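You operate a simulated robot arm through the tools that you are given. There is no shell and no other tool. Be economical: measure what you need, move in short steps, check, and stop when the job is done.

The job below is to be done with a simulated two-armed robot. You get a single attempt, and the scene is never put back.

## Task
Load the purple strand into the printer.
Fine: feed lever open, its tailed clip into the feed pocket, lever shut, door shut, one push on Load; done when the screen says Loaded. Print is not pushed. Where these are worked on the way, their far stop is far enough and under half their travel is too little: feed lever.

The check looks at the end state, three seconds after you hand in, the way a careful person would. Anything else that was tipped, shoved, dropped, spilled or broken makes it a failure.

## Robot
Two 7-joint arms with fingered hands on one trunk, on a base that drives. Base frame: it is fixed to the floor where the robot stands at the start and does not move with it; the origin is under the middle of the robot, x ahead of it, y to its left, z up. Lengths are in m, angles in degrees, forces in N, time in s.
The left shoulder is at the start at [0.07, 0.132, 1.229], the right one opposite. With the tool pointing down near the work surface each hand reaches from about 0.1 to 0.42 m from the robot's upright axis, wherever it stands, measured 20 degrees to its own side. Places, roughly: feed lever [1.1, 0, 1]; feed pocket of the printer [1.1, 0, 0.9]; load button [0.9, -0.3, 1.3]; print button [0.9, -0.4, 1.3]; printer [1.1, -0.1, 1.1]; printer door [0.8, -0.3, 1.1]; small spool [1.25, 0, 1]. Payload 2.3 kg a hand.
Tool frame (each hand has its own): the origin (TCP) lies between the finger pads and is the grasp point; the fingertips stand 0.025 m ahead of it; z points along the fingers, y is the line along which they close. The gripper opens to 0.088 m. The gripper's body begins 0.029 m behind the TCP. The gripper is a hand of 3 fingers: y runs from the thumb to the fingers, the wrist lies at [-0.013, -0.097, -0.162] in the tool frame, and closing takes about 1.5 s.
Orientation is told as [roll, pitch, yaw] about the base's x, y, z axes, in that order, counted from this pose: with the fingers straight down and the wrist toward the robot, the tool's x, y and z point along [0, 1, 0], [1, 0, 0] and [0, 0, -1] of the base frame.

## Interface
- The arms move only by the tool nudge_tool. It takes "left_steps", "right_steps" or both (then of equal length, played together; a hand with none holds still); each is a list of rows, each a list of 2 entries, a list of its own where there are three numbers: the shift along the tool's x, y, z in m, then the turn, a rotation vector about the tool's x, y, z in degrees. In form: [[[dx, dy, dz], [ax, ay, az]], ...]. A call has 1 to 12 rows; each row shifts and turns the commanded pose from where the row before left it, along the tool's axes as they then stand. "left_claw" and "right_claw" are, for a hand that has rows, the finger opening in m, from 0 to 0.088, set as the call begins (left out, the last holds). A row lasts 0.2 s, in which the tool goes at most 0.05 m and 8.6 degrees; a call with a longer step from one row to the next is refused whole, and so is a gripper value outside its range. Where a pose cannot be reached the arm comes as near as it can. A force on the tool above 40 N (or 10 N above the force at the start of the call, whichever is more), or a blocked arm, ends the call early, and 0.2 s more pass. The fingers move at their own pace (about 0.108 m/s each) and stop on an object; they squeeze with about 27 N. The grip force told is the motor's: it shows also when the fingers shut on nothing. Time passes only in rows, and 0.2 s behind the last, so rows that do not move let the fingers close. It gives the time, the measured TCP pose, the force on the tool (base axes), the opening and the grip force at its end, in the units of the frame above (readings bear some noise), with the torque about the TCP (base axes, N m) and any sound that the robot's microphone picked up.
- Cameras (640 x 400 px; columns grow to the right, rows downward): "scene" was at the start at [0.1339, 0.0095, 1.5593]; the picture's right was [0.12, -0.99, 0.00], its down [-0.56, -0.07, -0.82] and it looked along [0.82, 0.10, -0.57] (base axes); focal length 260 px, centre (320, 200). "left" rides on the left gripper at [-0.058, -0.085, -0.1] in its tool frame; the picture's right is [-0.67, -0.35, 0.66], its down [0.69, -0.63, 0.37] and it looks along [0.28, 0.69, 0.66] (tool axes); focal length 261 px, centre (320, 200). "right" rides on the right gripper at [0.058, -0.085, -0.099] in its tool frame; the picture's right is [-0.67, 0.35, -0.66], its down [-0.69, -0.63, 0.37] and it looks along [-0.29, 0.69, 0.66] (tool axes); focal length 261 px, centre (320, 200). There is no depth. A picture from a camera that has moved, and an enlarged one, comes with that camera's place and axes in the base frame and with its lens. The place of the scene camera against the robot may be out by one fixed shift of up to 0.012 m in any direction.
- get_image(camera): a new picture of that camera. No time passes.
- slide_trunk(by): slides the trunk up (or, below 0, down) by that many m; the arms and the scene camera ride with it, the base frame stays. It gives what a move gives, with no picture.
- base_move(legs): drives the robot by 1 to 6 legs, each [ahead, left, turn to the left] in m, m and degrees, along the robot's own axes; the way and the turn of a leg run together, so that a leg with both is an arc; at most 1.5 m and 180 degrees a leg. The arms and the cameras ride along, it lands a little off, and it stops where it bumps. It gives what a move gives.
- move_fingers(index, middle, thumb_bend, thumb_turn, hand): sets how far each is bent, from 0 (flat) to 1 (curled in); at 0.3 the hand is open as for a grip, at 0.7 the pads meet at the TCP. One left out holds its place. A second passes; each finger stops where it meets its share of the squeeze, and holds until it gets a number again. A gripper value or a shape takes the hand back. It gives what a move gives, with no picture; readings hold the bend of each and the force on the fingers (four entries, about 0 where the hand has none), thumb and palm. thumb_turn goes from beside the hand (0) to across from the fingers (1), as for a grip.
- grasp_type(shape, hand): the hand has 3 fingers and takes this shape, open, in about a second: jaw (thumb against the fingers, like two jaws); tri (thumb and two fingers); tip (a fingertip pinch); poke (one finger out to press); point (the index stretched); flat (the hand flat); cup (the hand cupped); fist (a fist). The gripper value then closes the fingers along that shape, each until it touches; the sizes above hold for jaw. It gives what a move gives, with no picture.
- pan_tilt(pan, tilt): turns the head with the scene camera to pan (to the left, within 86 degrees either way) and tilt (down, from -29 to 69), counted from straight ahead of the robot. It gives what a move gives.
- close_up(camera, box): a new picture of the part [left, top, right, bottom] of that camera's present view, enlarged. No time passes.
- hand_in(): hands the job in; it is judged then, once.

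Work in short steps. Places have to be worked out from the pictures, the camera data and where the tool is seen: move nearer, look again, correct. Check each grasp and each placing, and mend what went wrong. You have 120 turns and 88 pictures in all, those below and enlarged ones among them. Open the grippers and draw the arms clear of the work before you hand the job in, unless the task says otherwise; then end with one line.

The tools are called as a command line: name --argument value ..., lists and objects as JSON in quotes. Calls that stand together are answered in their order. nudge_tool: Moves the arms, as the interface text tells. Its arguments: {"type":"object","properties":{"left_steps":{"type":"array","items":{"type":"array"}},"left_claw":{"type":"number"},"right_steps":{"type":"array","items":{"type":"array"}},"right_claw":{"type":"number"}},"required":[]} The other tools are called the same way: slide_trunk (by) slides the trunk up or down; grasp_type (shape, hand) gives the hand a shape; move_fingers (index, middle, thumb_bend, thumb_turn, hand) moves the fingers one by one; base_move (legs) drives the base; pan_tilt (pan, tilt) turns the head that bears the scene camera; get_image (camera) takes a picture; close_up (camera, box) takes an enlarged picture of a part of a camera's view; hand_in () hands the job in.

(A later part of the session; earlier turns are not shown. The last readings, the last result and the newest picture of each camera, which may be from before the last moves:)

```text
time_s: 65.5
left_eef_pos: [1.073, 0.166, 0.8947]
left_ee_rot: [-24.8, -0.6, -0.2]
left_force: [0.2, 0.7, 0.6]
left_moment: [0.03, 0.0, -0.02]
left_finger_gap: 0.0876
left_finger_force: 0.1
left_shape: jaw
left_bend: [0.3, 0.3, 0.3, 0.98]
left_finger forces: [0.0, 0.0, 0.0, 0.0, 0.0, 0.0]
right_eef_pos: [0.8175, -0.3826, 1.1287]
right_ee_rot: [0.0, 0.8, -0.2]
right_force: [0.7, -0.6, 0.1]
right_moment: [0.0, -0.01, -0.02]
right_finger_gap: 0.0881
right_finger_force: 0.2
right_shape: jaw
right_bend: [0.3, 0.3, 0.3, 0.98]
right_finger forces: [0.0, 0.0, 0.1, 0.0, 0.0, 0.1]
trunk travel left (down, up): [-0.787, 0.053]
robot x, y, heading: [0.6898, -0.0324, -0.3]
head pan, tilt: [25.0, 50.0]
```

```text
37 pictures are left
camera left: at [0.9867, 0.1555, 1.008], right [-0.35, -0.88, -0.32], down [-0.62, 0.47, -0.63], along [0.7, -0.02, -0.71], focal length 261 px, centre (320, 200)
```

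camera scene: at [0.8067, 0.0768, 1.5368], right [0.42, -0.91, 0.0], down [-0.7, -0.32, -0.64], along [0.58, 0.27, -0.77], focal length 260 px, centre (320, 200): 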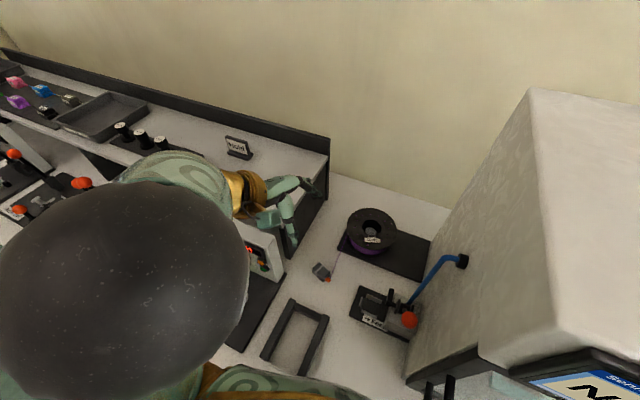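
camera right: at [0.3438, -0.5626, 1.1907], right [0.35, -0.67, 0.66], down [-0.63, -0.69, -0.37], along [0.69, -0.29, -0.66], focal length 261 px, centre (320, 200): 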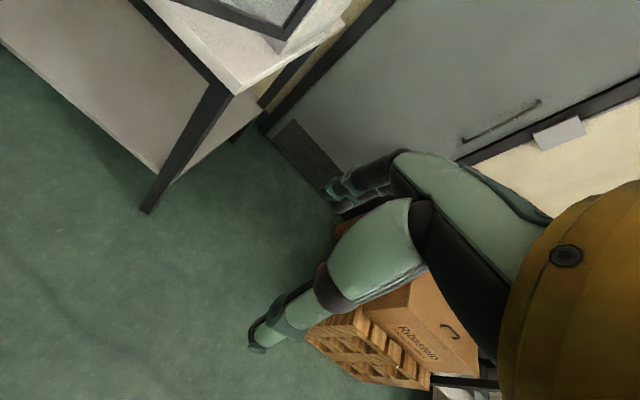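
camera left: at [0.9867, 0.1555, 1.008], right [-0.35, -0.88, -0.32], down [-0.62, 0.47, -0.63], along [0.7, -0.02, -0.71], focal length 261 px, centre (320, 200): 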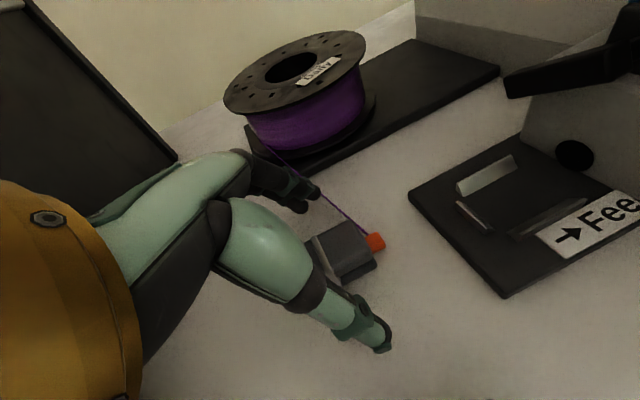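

Clip well centred. Close.

nudge_tool --left_steps '[[[0, 0, 0], [0, 0, 0]], [[0, 0, 0], [0, 0, 0]], [[0, 0, 0], [0, 0, 0]], [[0, 0, 0], [0, 0, 0]], [[0, 0, 0], [0, 0, 0]], [[0, 0, 0], [0, 0, 0]], [[0, 0, 0], [0, 0, 0]]]' --left_claw 0.0

nudge_tool --left_steps '[[[-0.006, 0, -0.014], [0, 0, 0]], [[-0.012, 0, -0.026], [0, 0, 0]], [[-0.012, 0, -0.026], [0, 0, 0]]]'

get_image --camera "left"

```text
time_s: 67.1
left_eef_pos: [1.0721, 0.1659, 0.8952]
left_ee_rot: [-24.7, -0.7, -0.1]
left_force: [2.7, 2.1, 13.5]
left_moment: [-0.14, 0.08, 0.04]
left_finger_gap: 0.0196
left_finger_force: 26.2
left_shape: jaw
left_bend: [0.73, 0.56, 0.77, 1.0]
left_finger forces: [17.6, 9.5, 0.1, 0.0, 31.1, 0.0]
right_eef_pos: [0.8158, -0.3819, 1.1295]
right_ee_rot: [0.1, 0.7, -0.2]
right_force: [0.8, -0.1, 0.4]
right_moment: [0.03, 0.0, -0.02]
right_finger_gap: 0.0878
right_finger_force: 0.1
right_shape: jaw
right_bend: [0.3, 0.3, 0.3, 0.98]
right_finger forces: [0.0, 0.0, 0.1, 0.0, 0.0, 0.0]
trunk travel left (down, up): [-0.787, 0.053]
robot x, y, heading: [0.6872, -0.0296, -0.6]
head pan, tilt: [25.0, 50.0]
```

```text
time_s: 67.9
left_eef_pos: [1.0708, 0.1653, 0.9665]
left_ee_rot: [-24.7, -0.5, -0.1]
left_force: [0.4, -0.7, -0.2]
left_moment: [0.01, 0.02, -0.01]
left_finger_gap: 0.018
left_finger_force: 27.6
left_shape: jaw
left_bend: [0.73, 0.56, 0.76, 1.0]
left_finger forces: [13.6, 9.6, 0.0, 0.1, 24.5, 0.1]
right_eef_pos: [0.8175, -0.3815, 1.1302]
right_ee_rot: [0.0, 0.7, -0.2]
right_force: [-0.7, 0.9, 0.2]
right_moment: [-0.02, -0.04, -0.02]
right_finger_gap: 0.0879
right_finger_force: 0.0
right_shape: jaw
right_bend: [0.3, 0.3, 0.3, 0.98]
right_finger forces: [0.0, 0.1, 0.0, 0.0, 0.0, 0.0]
trunk travel left (down, up): [-0.787, 0.053]
robot x, y, heading: [0.6899, -0.034, -0.1]
head pan, tilt: [25.0, 50.0]
```

```text
36 pictures are left
camera left: at [0.9855, 0.154, 1.0804], right [-0.35, -0.88, -0.32], down [-0.62, 0.47, -0.62], along [0.7, -0.02, -0.71], focal length 261 px, centre (320, 200)
```

left: 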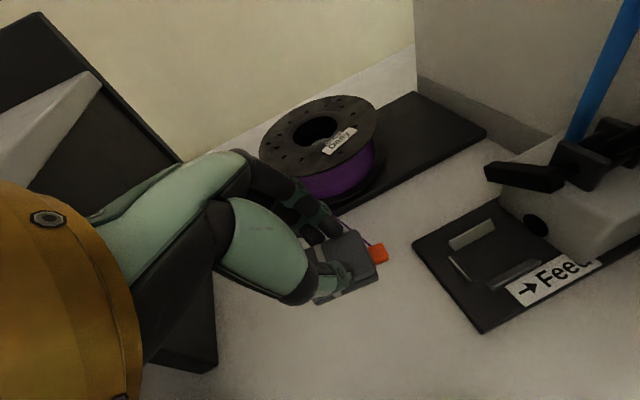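

close_up --camera "left" --box '[260, 190, 420, 320]'

close_up --camera "scene" --box '[240, 220, 380, 340]'

```text
3.08 times, centred on (340, 255) of left
camera zoom: at [0.9855, 0.154, 1.0804], right [-0.35, -0.88, -0.32], down [-0.62, 0.47, -0.62], along [0.7, -0.02, -0.71], focal length 802 px, centre (258, 31)
```

zoom: 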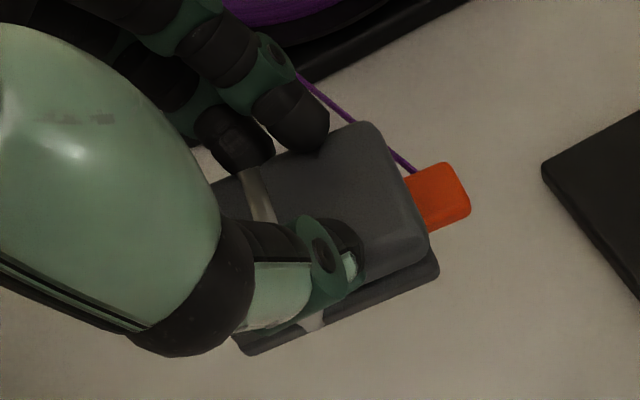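

```text
3.33 times, centred on (310, 280) of scene
camera zoom: at [0.8045, -0.0026, 1.537], right [0.42, -0.91, 0.0], down [-0.7, -0.32, -0.64], along [0.58, 0.27, -0.77], focal length 865 px, centre (353, -67)
```

zoom: 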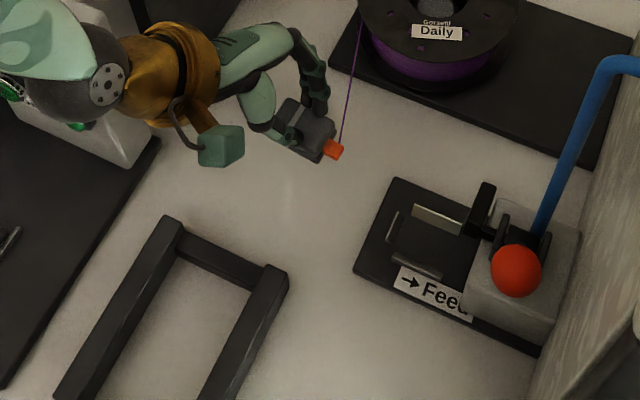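

I check whether the clip is level in the grip.

close_up --camera "scene" --box '[285, 240, 330, 275]'

```text
11.43 times, centred on (308, 258) of scene
camera zoom: at [0.8045, -0.0026, 1.537], right [0.42, -0.91, 0.0], down [-0.7, -0.32, -0.64], along [0.58, 0.27, -0.77], focal length 2967 px, centre (463, -457)
```

zoom: 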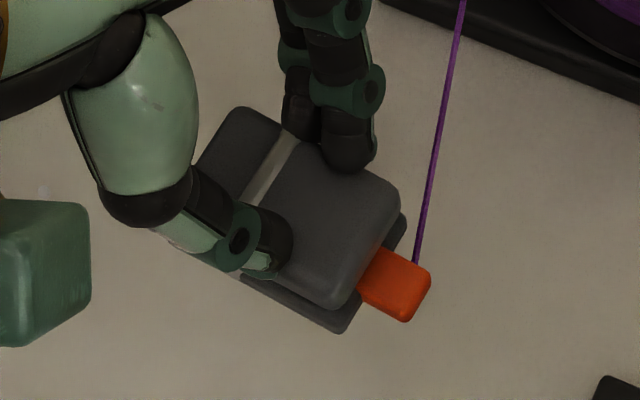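

The clip is level, gripped on its upper block, turned ~7° clockwise. I correct the yaw by +8° and bring it above the pocket (TCP target [1.0605, 0.053]).

nudge_tool --left_steps '[[[0, 0, 0], [-3.4, 0, -7.25]], [[-0.0331, -0.0086, 0.0154], [0, 0, 0]], [[-0.0331, -0.0086, 0.0154], [0, 0, 0]], [[-0.033, -0.0086, 0.0155], [0, 0, 0]], [[0, 0, 0], [0, 0, 0]]]'

get_image --camera "left"

close_up --camera "scene" --box '[290, 230, 390, 320]'

```text
time_s: 69.1
left_eef_pos: [1.0603, 0.0533, 0.9644]
left_ee_rot: [-24.9, -0.7, 7.9]
left_force: [-0.3, 0.8, -1.2]
left_moment: [0.07, 0.01, 0.01]
left_finger_gap: 0.0177
left_finger_force: 26.7
left_shape: jaw
left_bend: [0.75, 0.52, 0.77, 1.0]
left_finger forces: [0.0, 14.6, 0.1, 0.0, 18.1, 0.0]
right_eef_pos: [0.8173, -0.3815, 1.1301]
right_ee_rot: [0.0, 0.8, -0.3]
right_force: [0.1, 0.5, 0.8]
right_moment: [0.02, 0.0, 0.0]
right_finger_gap: 0.0881
right_finger_force: 0.1
right_shape: jaw
right_bend: [0.3, 0.3, 0.3, 0.98]
right_finger forces: [0.1, 0.0, 0.0, 0.0, 0.0, 0.0]
trunk travel left (down, up): [-0.787, 0.053]
robot x, y, heading: [0.6904, -0.0332, -0.3]
head pan, tilt: [25.0, 50.0]
```

```text
32 pictures are left
camera left: at [0.9765, 0.0308, 1.0786], right [-0.22, -0.92, -0.32], down [-0.68, 0.38, -0.63], along [0.7, 0.08, -0.71], focal length 261 px, centre (320, 200)
```

left: 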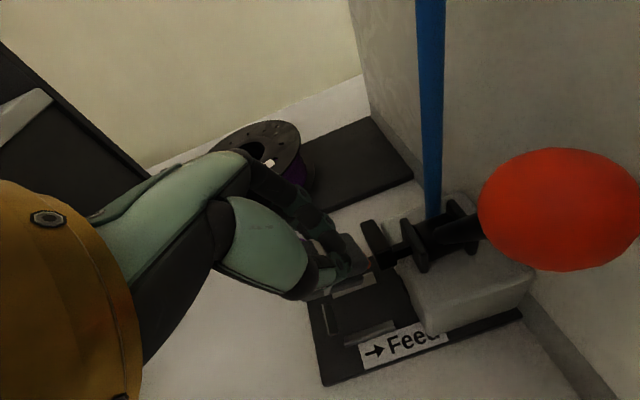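

```text
4.44 times, centred on (340, 275) of scene
camera zoom: at [0.8054, -0.0008, 1.5369], right [0.42, -0.91, 0.0], down [-0.7, -0.32, -0.64], along [0.58, 0.27, -0.77], focal length 1154 px, centre (231, -133)
```

zoom: 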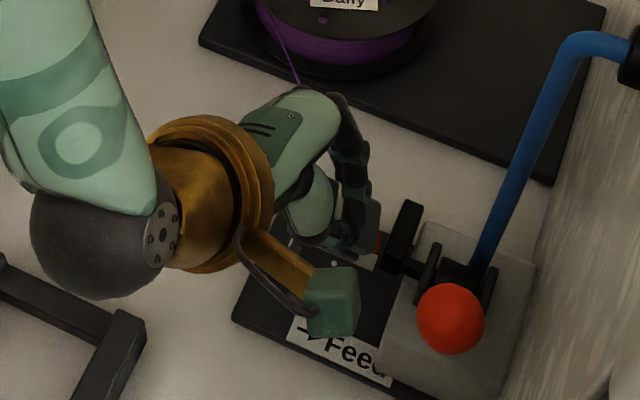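

The finger forces shifted, so the clip may have touched the raised bar. A closer look.

close_up --camera "left" --box '[280, 190, 440, 330]'

```text
2.86 times, centred on (360, 260) of left
camera zoom: at [0.9765, 0.0308, 1.0786], right [-0.22, -0.92, -0.32], down [-0.68, 0.38, -0.63], along [0.7, 0.08, -0.71], focal length 745 px, centre (206, 29)
```

zoom: 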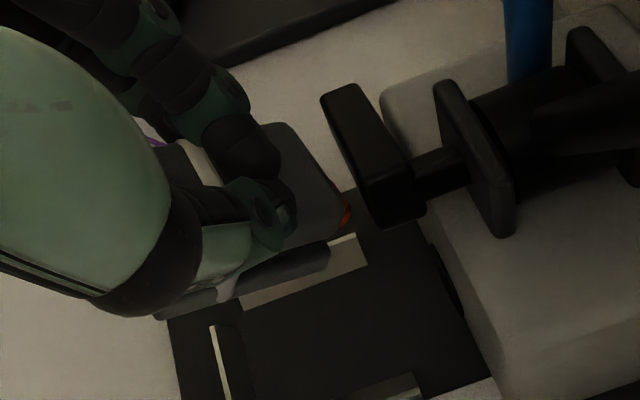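

The clip still points straight along -y and is over the pocket, but its tail is close beneath the bar's hub. I shift +y 10 mm, lower 45 mm and look again.

nudge_tool --left_steps '[[[0.009, 0.0014, -0.0042], [0, 0, 0]], [[0.0063, 0, 0.0136], [0, 0, 0]], [[0.0063, 0, 0.0136], [0, 0, 0]], [[0.0063, 0, 0.0136], [0, 0, 0]], [[0, 0, 0], [0, 0, 0]]]'

close_up --camera "left" --box '[280, 190, 440, 330]'

close_up --camera "scene" --box '[310, 250, 380, 310]'

```text
time_s: 70.3
left_eef_pos: [1.0611, 0.0646, 0.921]
left_ee_rot: [-24.9, -0.5, 7.9]
left_force: [0.2, 0.4, -0.6]
left_moment: [-0.01, -0.01, -0.01]
left_finger_gap: 0.0174
left_finger_force: 26.8
left_shape: jaw
left_bend: [0.75, 0.52, 0.77, 1.0]
left_finger forces: [0.1, 14.0, 0.1, 0.0, 18.3, 0.1]
right_eef_pos: [0.8168, -0.3829, 1.1293]
right_ee_rot: [-0.1, 0.8, -0.2]
right_force: [-0.2, -1.2, 0.2]
right_moment: [0.0, 0.01, -0.03]
right_finger_gap: 0.0879
right_finger_force: 0.1
right_shape: jaw
right_bend: [0.3, 0.3, 0.3, 0.98]
right_finger forces: [0.0, 0.0, 0.0, 0.0, 0.0, 0.0]
trunk travel left (down, up): [-0.787, 0.053]
robot x, y, heading: [0.6891, -0.0306, -0.4]
head pan, tilt: [25.0, 50.0]
```

```text
2.86 times, centred on (360, 260) of left
camera zoom: at [0.9778, 0.0413, 1.0343], right [-0.22, -0.92, -0.32], down [-0.68, 0.38, -0.63], along [0.7, 0.08, -0.71], focal length 745 px, centre (206, 29)
```

zoom: 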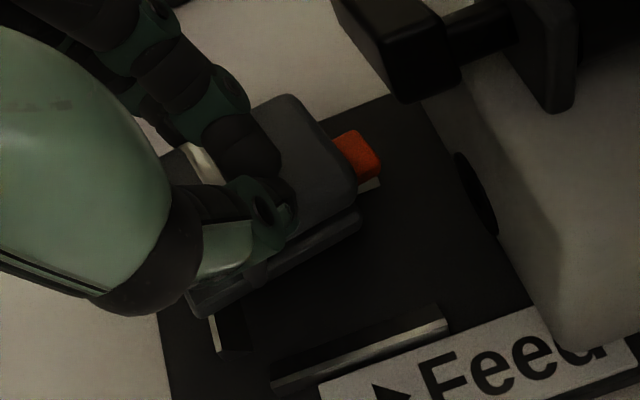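

```text
6.67 times, centred on (345, 280) of scene
camera zoom: at [0.8054, -0.0022, 1.537], right [0.42, -0.91, 0.0], down [-0.7, -0.32, -0.64], along [0.58, 0.27, -0.77], focal length 1730 px, centre (153, -333)
```

zoom: 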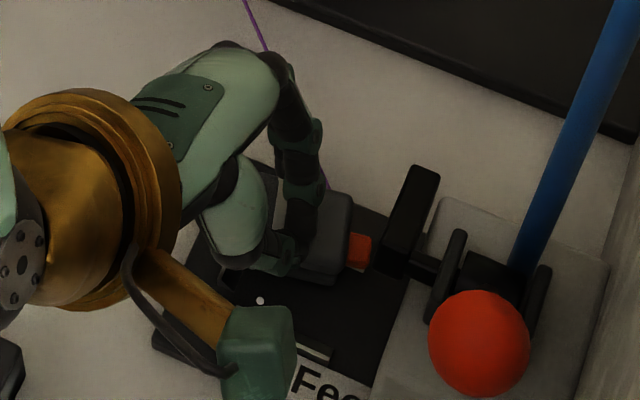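

The clip appears ~8 mm too far in +x and rotated ~10° counter-clockwise now. I turn back -9° and shift -x 8 mm, then check.

nudge_tool --left_steps '[[[0, -0.004, 0], [1.9, 0, 4.08]], [[0, -0.004, 0], [1.9, 0, 4.08]], [[0, 0, 0], [0, 0, 0]]]'

close_up --camera "left" --box '[280, 190, 440, 330]'

```text
time_s: 71.1
left_eef_pos: [1.0538, 0.0626, 0.9199]
left_ee_rot: [-24.6, -0.6, -1.2]
left_force: [0.5, -0.4, 0.3]
left_moment: [0.0, 0.01, -0.02]
left_finger_gap: 0.0172
left_finger_force: 27.0
left_shape: jaw
left_bend: [0.75, 0.52, 0.77, 1.0]
left_finger forces: [0.0, 14.0, 0.0, 0.1, 18.4, 0.1]
right_eef_pos: [0.8169, -0.3827, 1.1297]
right_ee_rot: [0.0, 0.8, -0.2]
right_force: [0.8, -0.1, 0.1]
right_moment: [0.0, -0.01, -0.02]
right_finger_gap: 0.088
right_finger_force: 0.0
right_shape: jaw
right_bend: [0.3, 0.3, 0.3, 0.98]
right_finger forces: [0.1, 0.1, 0.1, 0.0, 0.0, 0.1]
trunk travel left (down, up): [-0.787, 0.053]
robot x, y, heading: [0.6905, -0.0329, -0.4]
head pan, tilt: [25.0, 50.0]
```

```text
2.86 times, centred on (360, 260) of left
camera zoom: at [0.9676, 0.0534, 1.0342], right [-0.36, -0.88, -0.32], down [-0.61, 0.48, -0.62], along [0.7, -0.03, -0.71], focal length 745 px, centre (206, 29)
```

zoom: 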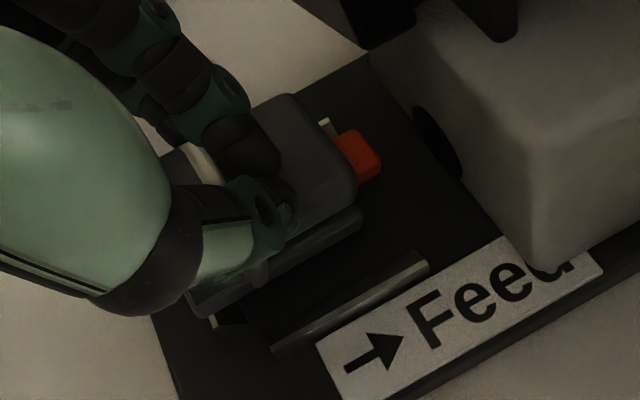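

The clip is now parallel to the rails, with even side clearance expected. I lower 8 mm, slide 7.5 mm toward the hole, and lower 7 mm more, watching the force.

nudge_tool --left_steps '[[[0.0034, 0, 0.0072], [0, 0, 0]], [[-0.0036, 0, 0.0017], [0, 0, 0]], [[-0.0019, 0, 0.0042], [0, 0, 0]], [[0.0017, 0, 0.0036], [0, 0, 0]], [[0, 0, 0], [0, 0, 0]]]'

close_up --camera "left" --box '[280, 190, 440, 330]'

```text
time_s: 72.3
left_eef_pos: [1.0529, 0.0545, 0.9067]
left_ee_rot: [-24.6, -0.7, -1.2]
left_force: [-1.8, 1.0, 8.9]
left_moment: [-0.04, 0.04, -0.09]
left_finger_gap: 0.0178
left_finger_force: 27.5
left_shape: jaw
left_bend: [0.75, 0.52, 0.78, 1.0]
left_finger forces: [0.0, 14.1, 0.0, 0.1, 21.3, 0.0]
right_eef_pos: [0.8144, -0.3822, 1.1308]
right_ee_rot: [0.0, 0.7, -0.2]
right_force: [0.4, 0.3, -0.1]
right_moment: [-0.04, -0.01, -0.02]
right_finger_gap: 0.0879
right_finger_force: 0.0
right_shape: jaw
right_bend: [0.3, 0.3, 0.3, 0.98]
right_finger forces: [0.0, 0.0, 0.0, 0.1, 0.0, 0.0]
trunk travel left (down, up): [-0.787, 0.053]
robot x, y, heading: [0.6912, -0.0317, -0.4]
head pan, tilt: [25.0, 50.0]
```

```text
2.86 times, centred on (360, 260) of left
camera zoom: at [0.9659, 0.0454, 1.0201], right [-0.36, -0.88, -0.32], down [-0.61, 0.48, -0.63], along [0.7, -0.03, -0.71], focal length 745 px, centre (206, 29)
```

zoom: 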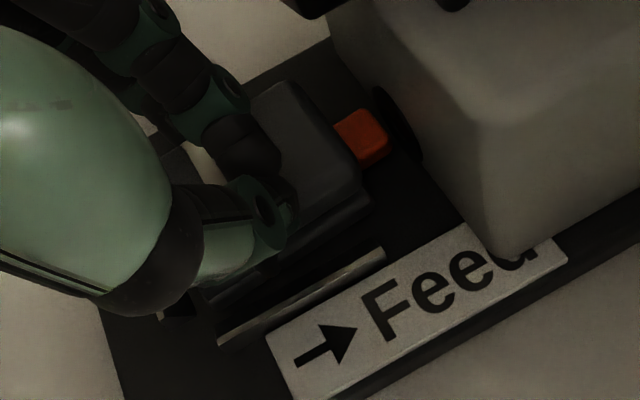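

It touches (9 N) with ~1 cm gap on the near rail's side, so it sits on the far rail. I lift 3 mm, shift -x 6 mm, and lower again.

nudge_tool --left_steps '[[[-0.0013, 0, -0.0027], [0, 0, 0]], [[0, -0.006, 0], [0, 0, 0]], [[0.0013, 0, 0.0027], [0, 0, 0]], [[0.0017, 0, 0.0036], [0, 0, 0]], [[0, 0, 0], [0, 0, 0]]]'

close_up --camera "left" --box '[280, 190, 440, 330]'

```text
time_s: 73.5
left_eef_pos: [1.0459, 0.0553, 0.9041]
left_ee_rot: [-24.9, -1.1, -1.1]
left_force: [5.4, 5.0, 35.0]
left_moment: [-0.12, -0.19, -0.08]
left_finger_gap: 0.0218
left_finger_force: 27.0
left_shape: jaw
left_bend: [0.75, 0.48, 0.82, 1.0]
left_finger forces: [0.0, 19.4, 0.0, 0.0, 51.2, 0.1]
right_eef_pos: [0.8129, -0.3803, 1.1311]
right_ee_rot: [0.0, 0.6, -0.2]
right_force: [0.8, -0.5, -0.9]
right_moment: [-0.02, 0.03, 0.0]
right_finger_gap: 0.0877
right_finger_force: 0.0
right_shape: jaw
right_bend: [0.3, 0.3, 0.3, 0.98]
right_finger forces: [0.1, 0.0, 0.1, 0.0, 0.0, 0.1]
trunk travel left (down, up): [-0.787, 0.053]
robot x, y, heading: [0.6879, -0.035, -0.3]
head pan, tilt: [25.0, 50.0]
```

```text
2.86 times, centred on (360, 260) of left
camera zoom: at [0.9593, 0.046, 1.0168], right [-0.36, -0.88, -0.32], down [-0.61, 0.48, -0.63], along [0.71, -0.03, -0.71], focal length 745 px, centre (206, 29)
```

zoom: 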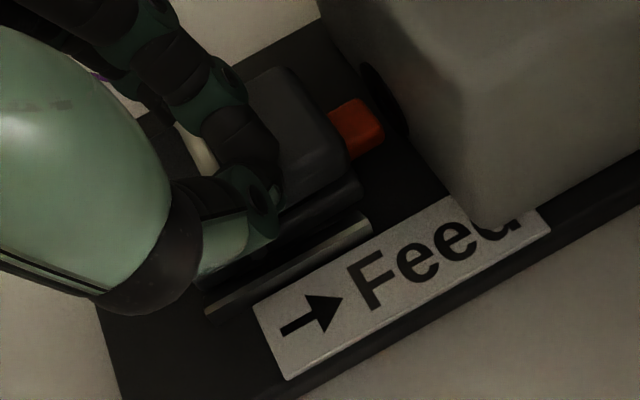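

The thumb tip now rests on the near rail (clip beside it, tail in line with the hole). I ease up 2 mm and open the fingers to let the clip settle.

nudge_tool --left_steps '[[[-0.0008, 0, -0.0018], [0, 0, 0]], [[0, 0, 0], [0, 0, 0]], [[0, 0, 0], [0, 0, 0]], [[0, 0, 0], [0, 0, 0]], [[0, 0, 0], [0, 0, 0]]]' --left_claw 0.06

close_up --camera "left" --box '[280, 170, 440, 310]'

```text
time_s: 74.7
left_eef_pos: [1.0488, 0.0552, 0.901]
left_ee_rot: [-24.7, -0.4, -1.0]
left_force: [0.6, 0.7, -0.2]
left_moment: [0.01, 0.03, 0.02]
left_finger_gap: 0.0598
left_finger_force: 0.0
left_shape: jaw
left_bend: [0.28, 0.37, 0.6, 1.0]
left_finger forces: [0.1, 0.0, 0.0, 0.0, 0.0, 0.0]
right_eef_pos: [0.8183, -0.3831, 1.1291]
right_ee_rot: [0.0, 0.8, -0.2]
right_force: [0.0, 0.4, 0.4]
right_moment: [-0.02, -0.02, -0.01]
right_finger_gap: 0.088
right_finger_force: 0.1
right_shape: jaw
right_bend: [0.3, 0.3, 0.3, 0.98]
right_finger forces: [0.1, 0.1, 0.0, 0.0, 0.1, 0.0]
trunk travel left (down, up): [-0.787, 0.053]
robot x, y, heading: [0.6889, -0.0311, -0.4]
head pan, tilt: [25.0, 50.0]
```

```text
2.86 times, centred on (360, 240) of left
camera zoom: at [0.9629, 0.0459, 1.0159], right [-0.36, -0.88, -0.32], down [-0.62, 0.48, -0.62], along [0.7, -0.03, -0.71], focal length 745 px, centre (206, 86)
```

zoom: 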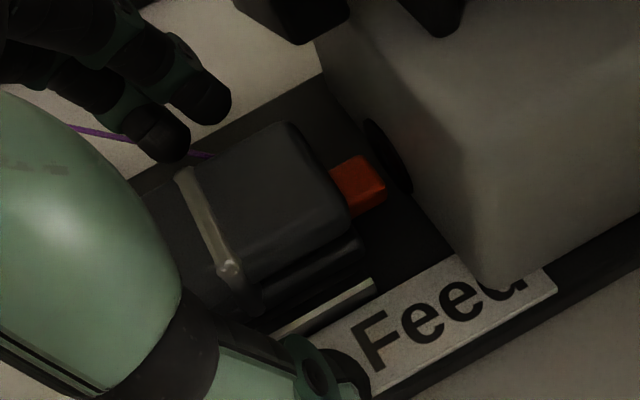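

Released; the clip lies beside the near rail, tail toward the hole. I withdraw the hand up and left and look.

nudge_tool --left_steps '[[[-0.005, 0, -0.02], [0, 0, 0]], [[-0.01, 0, -0.035], [0, 0, 0]], [[-0.01, 0, -0.035], [0, 0, 0]]]' --left_claw 0.088

close_up --camera "left" --box '[340, 200, 500, 340]'

close_up --camera "scene" --box '[310, 250, 380, 310]'

```text
time_s: 75.5
left_eef_pos: [1.0443, 0.0694, 0.9984]
left_ee_rot: [-24.6, -0.6, -1.1]
left_force: [0.2, 0.2, 0.5]
left_moment: [-0.02, -0.01, -0.01]
left_finger_gap: 0.0878
left_finger_force: 0.1
left_shape: jaw
left_bend: [0.3, 0.3, 0.3, 0.98]
left_finger forces: [0.0, 0.1, 0.0, 0.0, 0.0, 0.1]
right_eef_pos: [0.8167, -0.3819, 1.1305]
right_ee_rot: [0.0, 0.7, -0.2]
right_force: [-0.2, 0.2, 0.4]
right_moment: [0.01, 0.01, 0.01]
right_finger_gap: 0.0877
right_finger_force: 0.1
right_shape: jaw
right_bend: [0.3, 0.3, 0.3, 0.98]
right_finger forces: [0.0, 0.0, 0.0, 0.0, 0.1, 0.0]
trunk travel left (down, up): [-0.787, 0.053]
robot x, y, heading: [0.691, -0.0333, -0.2]
head pan, tilt: [25.0, 50.0]
```

```text
2.86 times, centred on (420, 270) of left
camera zoom: at [0.9589, 0.0604, 1.1117], right [-0.36, -0.88, -0.32], down [-0.61, 0.48, -0.63], along [0.7, -0.03, -0.71], focal length 745 px, centre (34, 0)
```

zoom: 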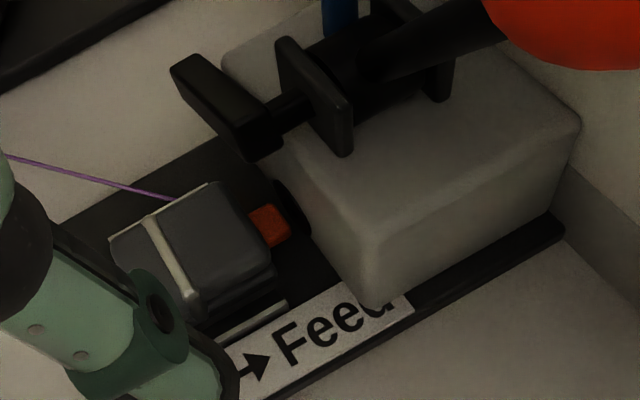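

```text
6.67 times, centred on (345, 280) of scene
camera zoom: at [0.8035, -0.0024, 1.5371], right [0.42, -0.91, 0.0], down [-0.7, -0.32, -0.64], along [0.59, 0.27, -0.77], focal length 1730 px, centre (153, -333)
```

zoom: 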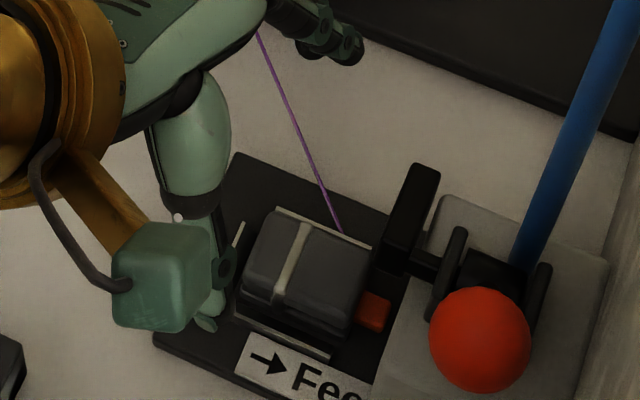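

The clip sits between the rails with its tail at the hole. Now to shut the lever: I raise the hand, tilt to 38° and back the base 4 cm so the knob lies on my approach line.

nudge_tool --left_steps '[[[-0.014, 0, -0.031], [0, 0, 0]], [[-0.013, 0, -0.028], [0, 0, 0]], [[0, 0, 0], [0, -6.5, 0]], [[0, 0, 0], [0, -6.5, 0]]]'

base_move --legs '[[-0.04, 0, 0]]'

get_image --camera "left"

```text
time_s: 76.5
left_eef_pos: [1.0451, 0.0734, 1.0608]
left_ee_rot: [-37.8, -0.4, -1.0]
left_force: [0.3, 0.4, -0.3]
left_moment: [-0.01, 0.02, -0.03]
left_finger_gap: 0.0878
left_finger_force: 0.1
left_shape: jaw
left_bend: [0.3, 0.3, 0.3, 0.98]
left_finger forces: [0.0, 0.0, 0.0, 0.0, 0.1, 0.0]
right_eef_pos: [0.817, -0.3791, 1.13]
right_ee_rot: [-0.1, 0.9, -0.2]
right_force: [-1.2, 0.5, -0.5]
right_moment: [-0.03, 0.02, 0.0]
right_finger_gap: 0.0882
right_finger_force: 0.0
right_shape: jaw
right_bend: [0.3, 0.3, 0.3, 0.98]
right_finger forces: [0.1, 0.1, 0.1, 0.1, 0.0, 0.0]
trunk travel left (down, up): [-0.787, 0.053]
robot x, y, heading: [0.6889, -0.0302, -0.7]
head pan, tilt: [25.0, 50.0]
```

```text
time_s: 77.3
left_eef_pos: [1.0119, 0.0713, 1.0583]
left_ee_rot: [-37.6, -0.2, -1.0]
left_force: [-0.1, 1.0, 0.4]
left_moment: [0.0, 0.02, -0.05]
left_finger_gap: 0.0877
left_finger_force: 0.1
left_shape: jaw
left_bend: [0.3, 0.3, 0.3, 0.98]
left_finger forces: [0.0, 0.1, 0.1, 0.0, 0.0, 0.0]
right_eef_pos: [0.7842, -0.382, 1.1298]
right_ee_rot: [0.0, 1.3, -0.1]
right_force: [0.5, -0.5, 0.6]
right_moment: [0.0, 0.02, -0.04]
right_finger_gap: 0.088
right_finger_force: 0.0
right_shape: jaw
right_bend: [0.3, 0.3, 0.3, 0.98]
right_finger forces: [0.0, 0.0, 0.0, 0.0, 0.0, 0.1]
trunk travel left (down, up): [-0.787, 0.053]
robot x, y, heading: [0.652, -0.0326, -0.6]
head pan, tilt: [25.0, 50.0]
```

```text
21 pictures are left
camera left: at [0.9272, 0.0882, 1.1728], right [-0.37, -0.92, -0.11], down [-0.62, 0.33, -0.71], along [0.69, -0.19, -0.69], focal length 261 px, centre (320, 200)
```

left: 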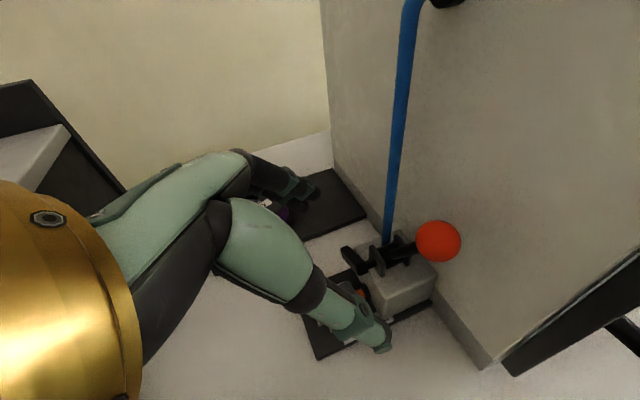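

Knob confirmed at [1.007, -0.016, 1.013]. I line up with it and advance along the tool axis, then close.

nudge_tool --left_steps '[[[-0.02, -0.002, 0], [0, 0, 0]], [[-0.02, -0.0025, 0], [0, 0, 0]], [[0, 0, 0.03], [0, 0, 0]], [[0, 0, 0.03], [0, 0, 0]], [[0, 0, 0.018], [0, 0, 0]], [[0, 0, 0], [0, 0, 0]]]'

get_image --camera "left"

```text
time_s: 78.8
left_eef_pos: [0.9999, -0.0079, 1.0223]
left_ee_rot: [-37.8, -0.7, -1.0]
left_force: [-0.4, -0.2, 0.1]
left_moment: [-0.05, 0.04, 0.01]
left_finger_gap: 0.0877
left_finger_force: 0.0
left_shape: jaw
left_bend: [0.3, 0.3, 0.3, 0.98]
left_finger forces: [0.1, 0.0, 0.1, 0.1, 0.1, 0.0]
right_eef_pos: [0.7765, -0.3809, 1.1296]
right_ee_rot: [0.0, 0.8, -0.3]
right_force: [-0.4, 0.7, 0.0]
right_moment: [-0.02, 0.01, -0.03]
right_finger_gap: 0.088
right_finger_force: 0.1
right_shape: jaw
right_bend: [0.3, 0.3, 0.3, 0.98]
right_finger forces: [0.1, 0.1, 0.0, 0.0, 0.0, 0.0]
trunk travel left (down, up): [-0.787, 0.053]
robot x, y, heading: [0.6496, -0.0302, -0.4]
head pan, tilt: [25.0, 50.0]
```

```text
20 pictures are left
camera left: at [0.9138, 0.0094, 1.1361], right [-0.37, -0.92, -0.11], down [-0.62, 0.33, -0.72], along [0.7, -0.19, -0.69], focal length 261 px, centre (320, 200)
```

left: 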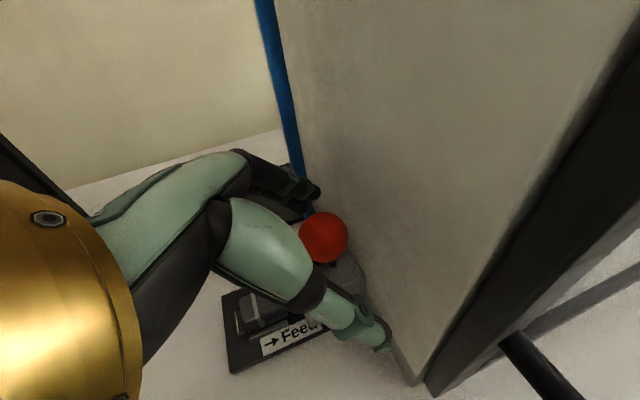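

The knob is between thumb and fingers. Close on it, then swing it back along the arc.

nudge_tool --left_steps '[[[0, 0.006, 0], [0, 0, 0]], [[0, 0, 0], [0, 0, 0]], [[0, 0, 0], [0, 0, 0]], [[0, 0, 0], [0, 0, 0]], [[0, 0, 0], [0, 0, 0]], [[0, 0, 0], [0, 0, 0]], [[0, 0, 0], [0, 0, 0]]]' --left_claw 0.0

nudge_tool --left_steps '[[[-0.0041, 0.0138, -0.0053], [0, 0, 0]], [[-0.0029, 0.0146, -0.0037], [0, 0, 0]], [[-0.0016, 0.0151, -0.0021], [0, 0, 0]], [[-0.0003, 0.0153, -0.0004], [0, 0, 0]], [[0.001, 0.0153, 0.0013], [0, 0, 0]], [[0.0023, 0.0149, 0.0029], [0, 0, 0]], [[0.0035, 0.0142, 0.0045], [0, 0, 0]], [[0.0022, 0.0068, 0.0029], [0, 0, 0]]]'

get_image --camera "left"

```text
time_s: 80.3
left_eef_pos: [1.0067, -0.0102, 1.0235]
left_ee_rot: [-37.7, -0.4, -1.1]
left_force: [3.4, -2.4, -0.5]
left_moment: [0.05, -0.3, 0.08]
left_finger_gap: 0.0216
left_finger_force: 27.1
left_shape: jaw
left_bend: [0.74, 0.54, 0.74, 1.0]
left_finger forces: [14.6, 12.5, 0.0, 0.0, 23.4, 0.1]
right_eef_pos: [0.7781, -0.3833, 1.1289]
right_ee_rot: [0.1, 0.8, -0.2]
right_force: [0.2, -0.4, 0.5]
right_moment: [-0.01, -0.04, 0.0]
right_finger_gap: 0.0879
right_finger_force: 0.0
right_shape: jaw
right_bend: [0.3, 0.3, 0.3, 0.98]
right_finger forces: [0.0, 0.0, 0.0, 0.1, 0.1, 0.0]
trunk travel left (down, up): [-0.787, 0.053]
robot x, y, heading: [0.6551, -0.0293, -0.3]
head pan, tilt: [25.0, 50.0]
```

```text
time_s: 82.2
left_eef_pos: [1.116, -0.0136, 1.0293]
left_ee_rot: [-37.7, -1.0, -1.1]
left_force: [2.7, -7.3, 16.2]
left_moment: [-0.14, 0.04, 0.04]
left_finger_gap: 0.0152
left_finger_force: 27.1
left_shape: jaw
left_bend: [0.75, 0.74, 0.85, 0.95]
left_finger forces: [0.1, 2.5, 0.0, 0.1, 11.6, 0.0]
right_eef_pos: [0.7749, -0.3844, 1.1299]
right_ee_rot: [0.2, 0.6, -0.2]
right_force: [0.1, 0.0, -0.1]
right_moment: [-0.04, -0.03, 0.02]
right_finger_gap: 0.088
right_finger_force: 0.0
right_shape: jaw
right_bend: [0.3, 0.3, 0.3, 0.98]
right_finger forces: [0.1, 0.0, 0.0, 0.0, 0.0, 0.0]
trunk travel left (down, up): [-0.787, 0.053]
robot x, y, heading: [0.6535, -0.0353, -0.5]
head pan, tilt: [25.0, 50.0]
```

```text
19 pictures are left
camera left: at [1.0301, 0.0039, 1.1411], right [-0.36, -0.93, -0.12], down [-0.61, 0.33, -0.72], along [0.7, -0.19, -0.68], focal length 261 px, centre (320, 200)
```

left: 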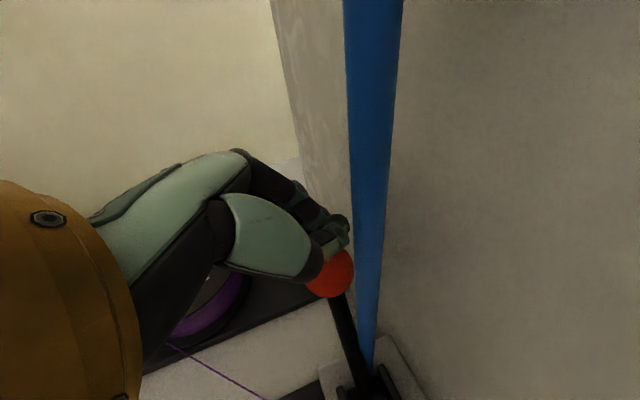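

The knob slipped under the fingers near the end: it is at ≈21° back versus 26° originally. With fingers closed I come round in front of it and push it home.

nudge_tool --left_steps '[[[0, 0, -0.03], [0, 0, 0]], [[0, -0.026, 0], [0, 0, 0]], [[0, -0.026, 0], [0, 0, 0]], [[0.006, 0, 0.02], [0, 0, 0]], [[0.006, 0, 0.02], [0, 0, 0]], [[0, 0, 0], [0, 0, 0]]]'

get_image --camera "left"

```text
time_s: 83.5
left_eef_pos: [1.063, -0.0057, 1.0092]
left_ee_rot: [-37.7, -0.6, -1.1]
left_force: [-1.3, 0.4, -0.6]
left_moment: [-0.03, 0.0, -0.01]
left_finger_gap: 0.0151
left_finger_force: 26.8
left_shape: jaw
left_bend: [0.75, 0.75, 0.85, 0.97]
left_finger forces: [0.0, 0.1, 0.0, 0.1, 0.1, 0.0]
right_eef_pos: [0.7769, -0.381, 1.1297]
right_ee_rot: [0.0, 0.8, -0.1]
right_force: [0.3, 0.0, 0.1]
right_moment: [-0.02, -0.01, 0.0]
right_finger_gap: 0.0878
right_finger_force: 0.2
right_shape: jaw
right_bend: [0.3, 0.3, 0.3, 0.98]
right_finger forces: [0.1, 0.0, 0.1, 0.1, 0.0, 0.0]
trunk travel left (down, up): [-0.787, 0.053]
robot x, y, heading: [0.6488, -0.0307, -0.5]
head pan, tilt: [25.0, 50.0]
```

```text
18 pictures are left
camera left: at [0.9783, 0.0113, 1.1224], right [-0.37, -0.92, -0.11], down [-0.62, 0.33, -0.71], along [0.7, -0.19, -0.69], focal length 261 px, centre (320, 200)
```

left: 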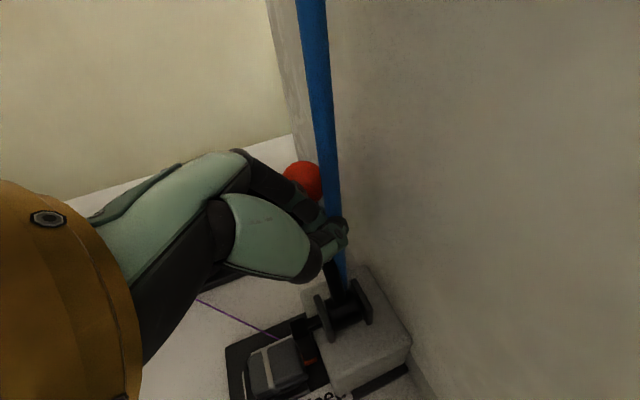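

The closed fingers stand in front of the lever; the clip is still in its pocket. Push +x in small rows until resistance.

nudge_tool --left_steps '[[[0, 0.006, 0], [0, 0, 0]], [[0, 0.006, 0], [0, 0, 0]], [[0, 0.004, 0], [0, 0, 0]], [[0, 0.004, 0], [0, 0, 0]], [[0, 0.004, 0], [0, 0, 0]], [[0, 0.004, 0], [0, 0, 0]]]'

get_image --camera "left"

```text
time_s: 85.0
left_eef_pos: [1.0804, -0.0008, 1.0131]
left_ee_rot: [-37.9, -1.1, -1.1]
left_force: [-29.8, 12.3, 1.0]
left_moment: [-0.06, -0.12, 0.07]
left_finger_gap: 0.0137
left_finger_force: 27.2
left_shape: jaw
left_bend: [0.75, 0.75, 0.86, 0.96]
left_finger forces: [28.0, 3.5, 0.1, 0.1, 0.0, 0.0]
right_eef_pos: [0.7654, -0.3763, 1.1323]
right_ee_rot: [-0.2, 0.1, -0.1]
right_force: [0.4, -0.7, 0.2]
right_moment: [0.0, 0.01, 0.03]
right_finger_gap: 0.0879
right_finger_force: 0.0
right_shape: jaw
right_bend: [0.3, 0.3, 0.3, 0.98]
right_finger forces: [0.0, 0.0, 0.0, 0.0, 0.0, 0.1]
trunk travel left (down, up): [-0.787, 0.053]
robot x, y, heading: [0.649, -0.0317, -0.3]
head pan, tilt: [25.0, 50.0]
```

```text
17 pictures are left
camera left: at [0.9937, 0.0163, 1.1265], right [-0.37, -0.92, -0.11], down [-0.61, 0.33, -0.72], along [0.7, -0.2, -0.68], focal length 261 px, centre (320, 200)
```

left: 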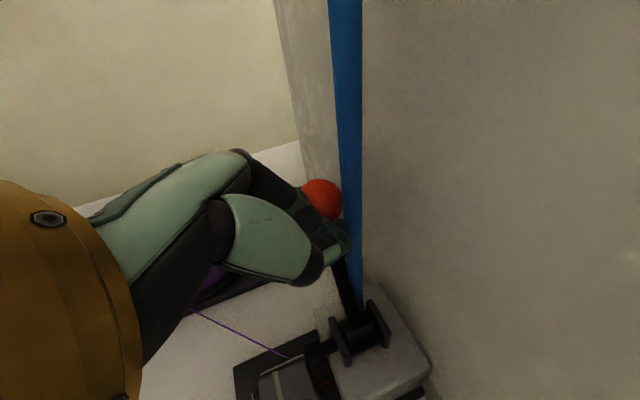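

A firm 30 N: the lever is at its stop. I back the hand off (−x, then up along the tool axis) and check.

nudge_tool --left_steps '[[[0, -0.012, 0], [0, 0, 0]], [[0, -0.012, 0], [0, 0, 0]], [[0, 0, -0.04], [0, 0, 0]], [[0, 0, -0.04], [0, 0, 0]], [[0, 0, -0.03], [0, 0, 0]]]'

get_image --camera "left"

get_image --camera "scene"

```text
time_s: 86.2
left_eef_pos: [1.0694, 0.0611, 1.0959]
left_ee_rot: [-37.7, -0.6, -1.2]
left_force: [0.4, -0.9, -0.4]
left_moment: [0.01, 0.0, -0.01]
left_finger_gap: 0.0151
left_finger_force: 27.0
left_shape: jaw
left_bend: [0.76, 0.75, 0.86, 0.96]
left_finger forces: [0.0, 0.0, 0.1, 0.1, 0.1, 0.0]
right_eef_pos: [0.7776, -0.3819, 1.1304]
right_ee_rot: [0.1, 0.8, -0.2]
right_force: [0.1, -0.1, 0.2]
right_moment: [0.02, -0.01, 0.0]
right_finger_gap: 0.0879
right_finger_force: 0.1
right_shape: jaw
right_bend: [0.3, 0.3, 0.3, 0.98]
right_finger forces: [0.1, 0.1, 0.1, 0.0, 0.1, 0.0]
trunk travel left (down, up): [-0.787, 0.053]
robot x, y, heading: [0.6522, -0.03, -0.2]
head pan, tilt: [25.0, 50.0]
```

```text
16 pictures are left
camera left: at [0.9835, 0.0779, 1.2099], right [-0.37, -0.92, -0.11], down [-0.62, 0.33, -0.71], along [0.7, -0.19, -0.69], focal length 261 px, centre (320, 200)
```

left: 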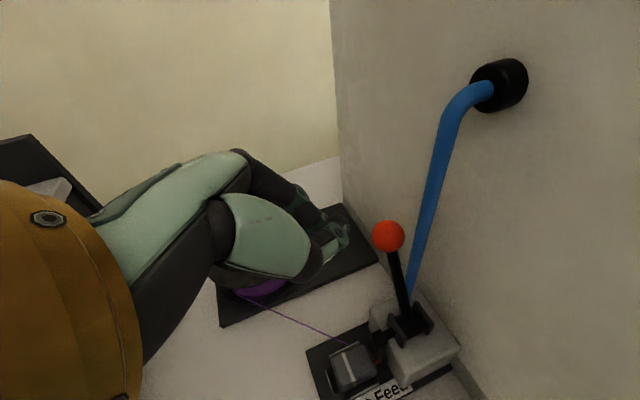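

```text
15 pictures are left
camera scene: at [0.7659, -0.0022, 1.5369], right [0.42, -0.91, 0.0], down [-0.7, -0.32, -0.64], along [0.58, 0.27, -0.77], focal length 260 px, centre (320, 200)
```

scene: 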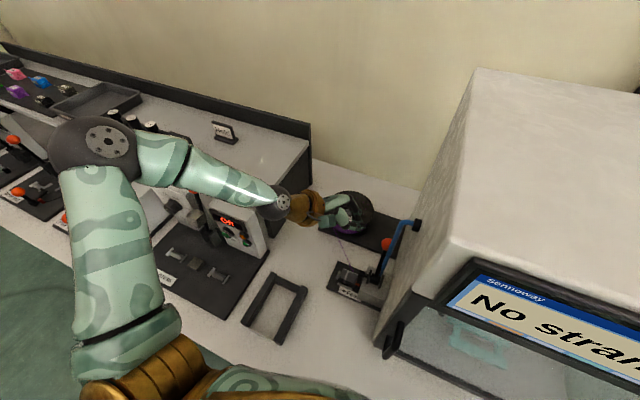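

The knob is back at [1.110, -0.016, 1.010], exactly as before: lever shut, clip in place. Now I raise the left hand, drive back and right, and shape the right hand for a poke at Load.

nudge_tool --left_steps '[[[-0.018, 0, -0.024], [0, 0, 0]], [[-0.018, 0, -0.024], [0, 0, 0]], [[0.01, 0, -0.03], [0, 0, 0]]]' --left_claw 0.05

base_move --legs '[[-0.3, 0, 0], [0, -0.14, 0]]'

grasp_type --shape "poke" --hand "right"

pan_tilt --pan 0 --tilt 30

get_image --camera "scene"

```text
time_s: 87.0
left_eef_pos: [1.067, 0.0913, 1.1722]
left_ee_rot: [-37.8, -0.6, -1.1]
left_force: [0.3, -0.1, -0.4]
left_moment: [-0.06, 0.02, -0.01]
left_finger_gap: 0.0497
left_finger_force: 0.0
left_shape: jaw
left_bend: [0.74, 0.42, 0.66, 1.0]
left_finger forces: [0.0, 0.0, 0.0, 0.1, 0.1, 0.0]
right_eef_pos: [0.7776, -0.3801, 1.131]
right_ee_rot: [-0.1, 0.8, -0.2]
right_force: [1.0, -1.1, 0.4]
right_moment: [-0.02, -0.02, 0.0]
right_finger_gap: 0.0877
right_finger_force: 0.1
right_shape: jaw
right_bend: [0.3, 0.3, 0.3, 0.98]
right_finger forces: [0.0, 0.0, 0.0, 0.1, 0.1, 0.0]
trunk travel left (down, up): [-0.787, 0.053]
robot x, y, heading: [0.6486, -0.0334, -0.4]
head pan, tilt: [25.0, 50.0]
```

```text
time_s: 89.9
left_eef_pos: [0.7708, -0.0459, 1.1717]
left_ee_rot: [-37.9, -0.6, -0.9]
left_force: [0.2, 0.5, 0.2]
left_moment: [-0.01, 0.02, 0.02]
left_finger_gap: 0.0499
left_finger_force: 0.0
left_shape: jaw
left_bend: [0.74, 0.42, 0.66, 1.0]
left_finger forces: [0.0, 0.0, 0.1, 0.1, 0.0, 0.0]
right_eef_pos: [0.4822, -0.5164, 1.1306]
right_ee_rot: [-0.3, 0.8, 0.0]
right_force: [-0.3, 0.3, 0.4]
right_moment: [0.0, -0.03, 0.02]
right_finger_gap: 0.0882
right_finger_force: 0.0
right_shape: jaw
right_bend: [0.3, 0.3, 0.3, 0.98]
right_finger forces: [0.0, 0.1, 0.0, 0.0, 0.1, 0.0]
trunk travel left (down, up): [-0.787, 0.053]
robot x, y, heading: [0.3558, -0.1711, -0.3]
head pan, tilt: [25.0, 50.0]
```

```text
time_s: 90.8
left_eef_pos: [0.7714, -0.0486, 1.1724]
left_ee_rot: [-37.6, -0.5, -1.1]
left_force: [-0.3, -0.2, 1.3]
left_moment: [0.01, -0.04, 0.0]
left_finger_gap: 0.0498
left_finger_force: 0.1
left_shape: jaw
left_bend: [0.74, 0.42, 0.66, 1.0]
left_finger forces: [0.0, 0.1, 0.0, 0.0, 0.1, 0.0]
right_eef_pos: [0.4823, -0.5202, 1.1303]
right_ee_rot: [0.0, 0.8, 0.0]
right_force: [0.4, 0.6, 0.0]
right_moment: [-0.03, 0.0, 0.01]
right_finger_gap: 0.0
right_finger_force: 0.1
right_shape: poke
right_bend: [0.7, 0.7, 1.0, 1.0]
right_finger forces: [0.0, 0.0, 0.0, 0.0, 0.0, 0.1]
trunk travel left (down, up): [-0.787, 0.053]
robot x, y, heading: [0.3531, -0.1725, -0.6]
head pan, tilt: [25.0, 50.0]
```

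```text
time_s: 91.7
left_eef_pos: [0.7728, -0.0479, 1.1727]
left_ee_rot: [-37.6, -0.6, -1.0]
left_force: [0.7, 0.0, 0.0]
left_moment: [0.02, 0.01, 0.01]
left_finger_gap: 0.0497
left_finger_force: 0.1
left_shape: jaw
left_bend: [0.74, 0.42, 0.66, 1.0]
left_finger forces: [0.0, 0.1, 0.1, 0.0, 0.0, 0.0]
right_eef_pos: [0.4818, -0.5193, 1.1302]
right_ee_rot: [0.1, 0.9, -0.1]
right_force: [0.3, 0.4, -0.3]
right_moment: [0.02, 0.02, 0.02]
right_finger_gap: 0.0
right_finger_force: 0.1
right_shape: poke
right_bend: [0.7, 0.7, 1.0, 1.0]
right_finger forces: [0.0, 0.1, 0.1, 0.0, 0.0, 0.1]
trunk travel left (down, up): [-0.787, 0.053]
robot x, y, heading: [0.353, -0.1721, -0.4]
head pan, tilt: [0.0, 30.0]
```

```text
14 pictures are left
camera scene: at [0.4899, -0.1724, 1.5664], right [0.0, -1.0, 0.0], down [-0.5, 0.0, -0.87], along [0.87, 0.0, -0.5], focal length 260 px, centre (320, 200)
```

scene: 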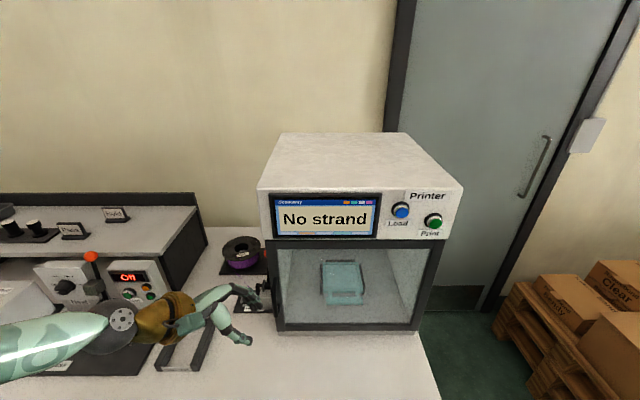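

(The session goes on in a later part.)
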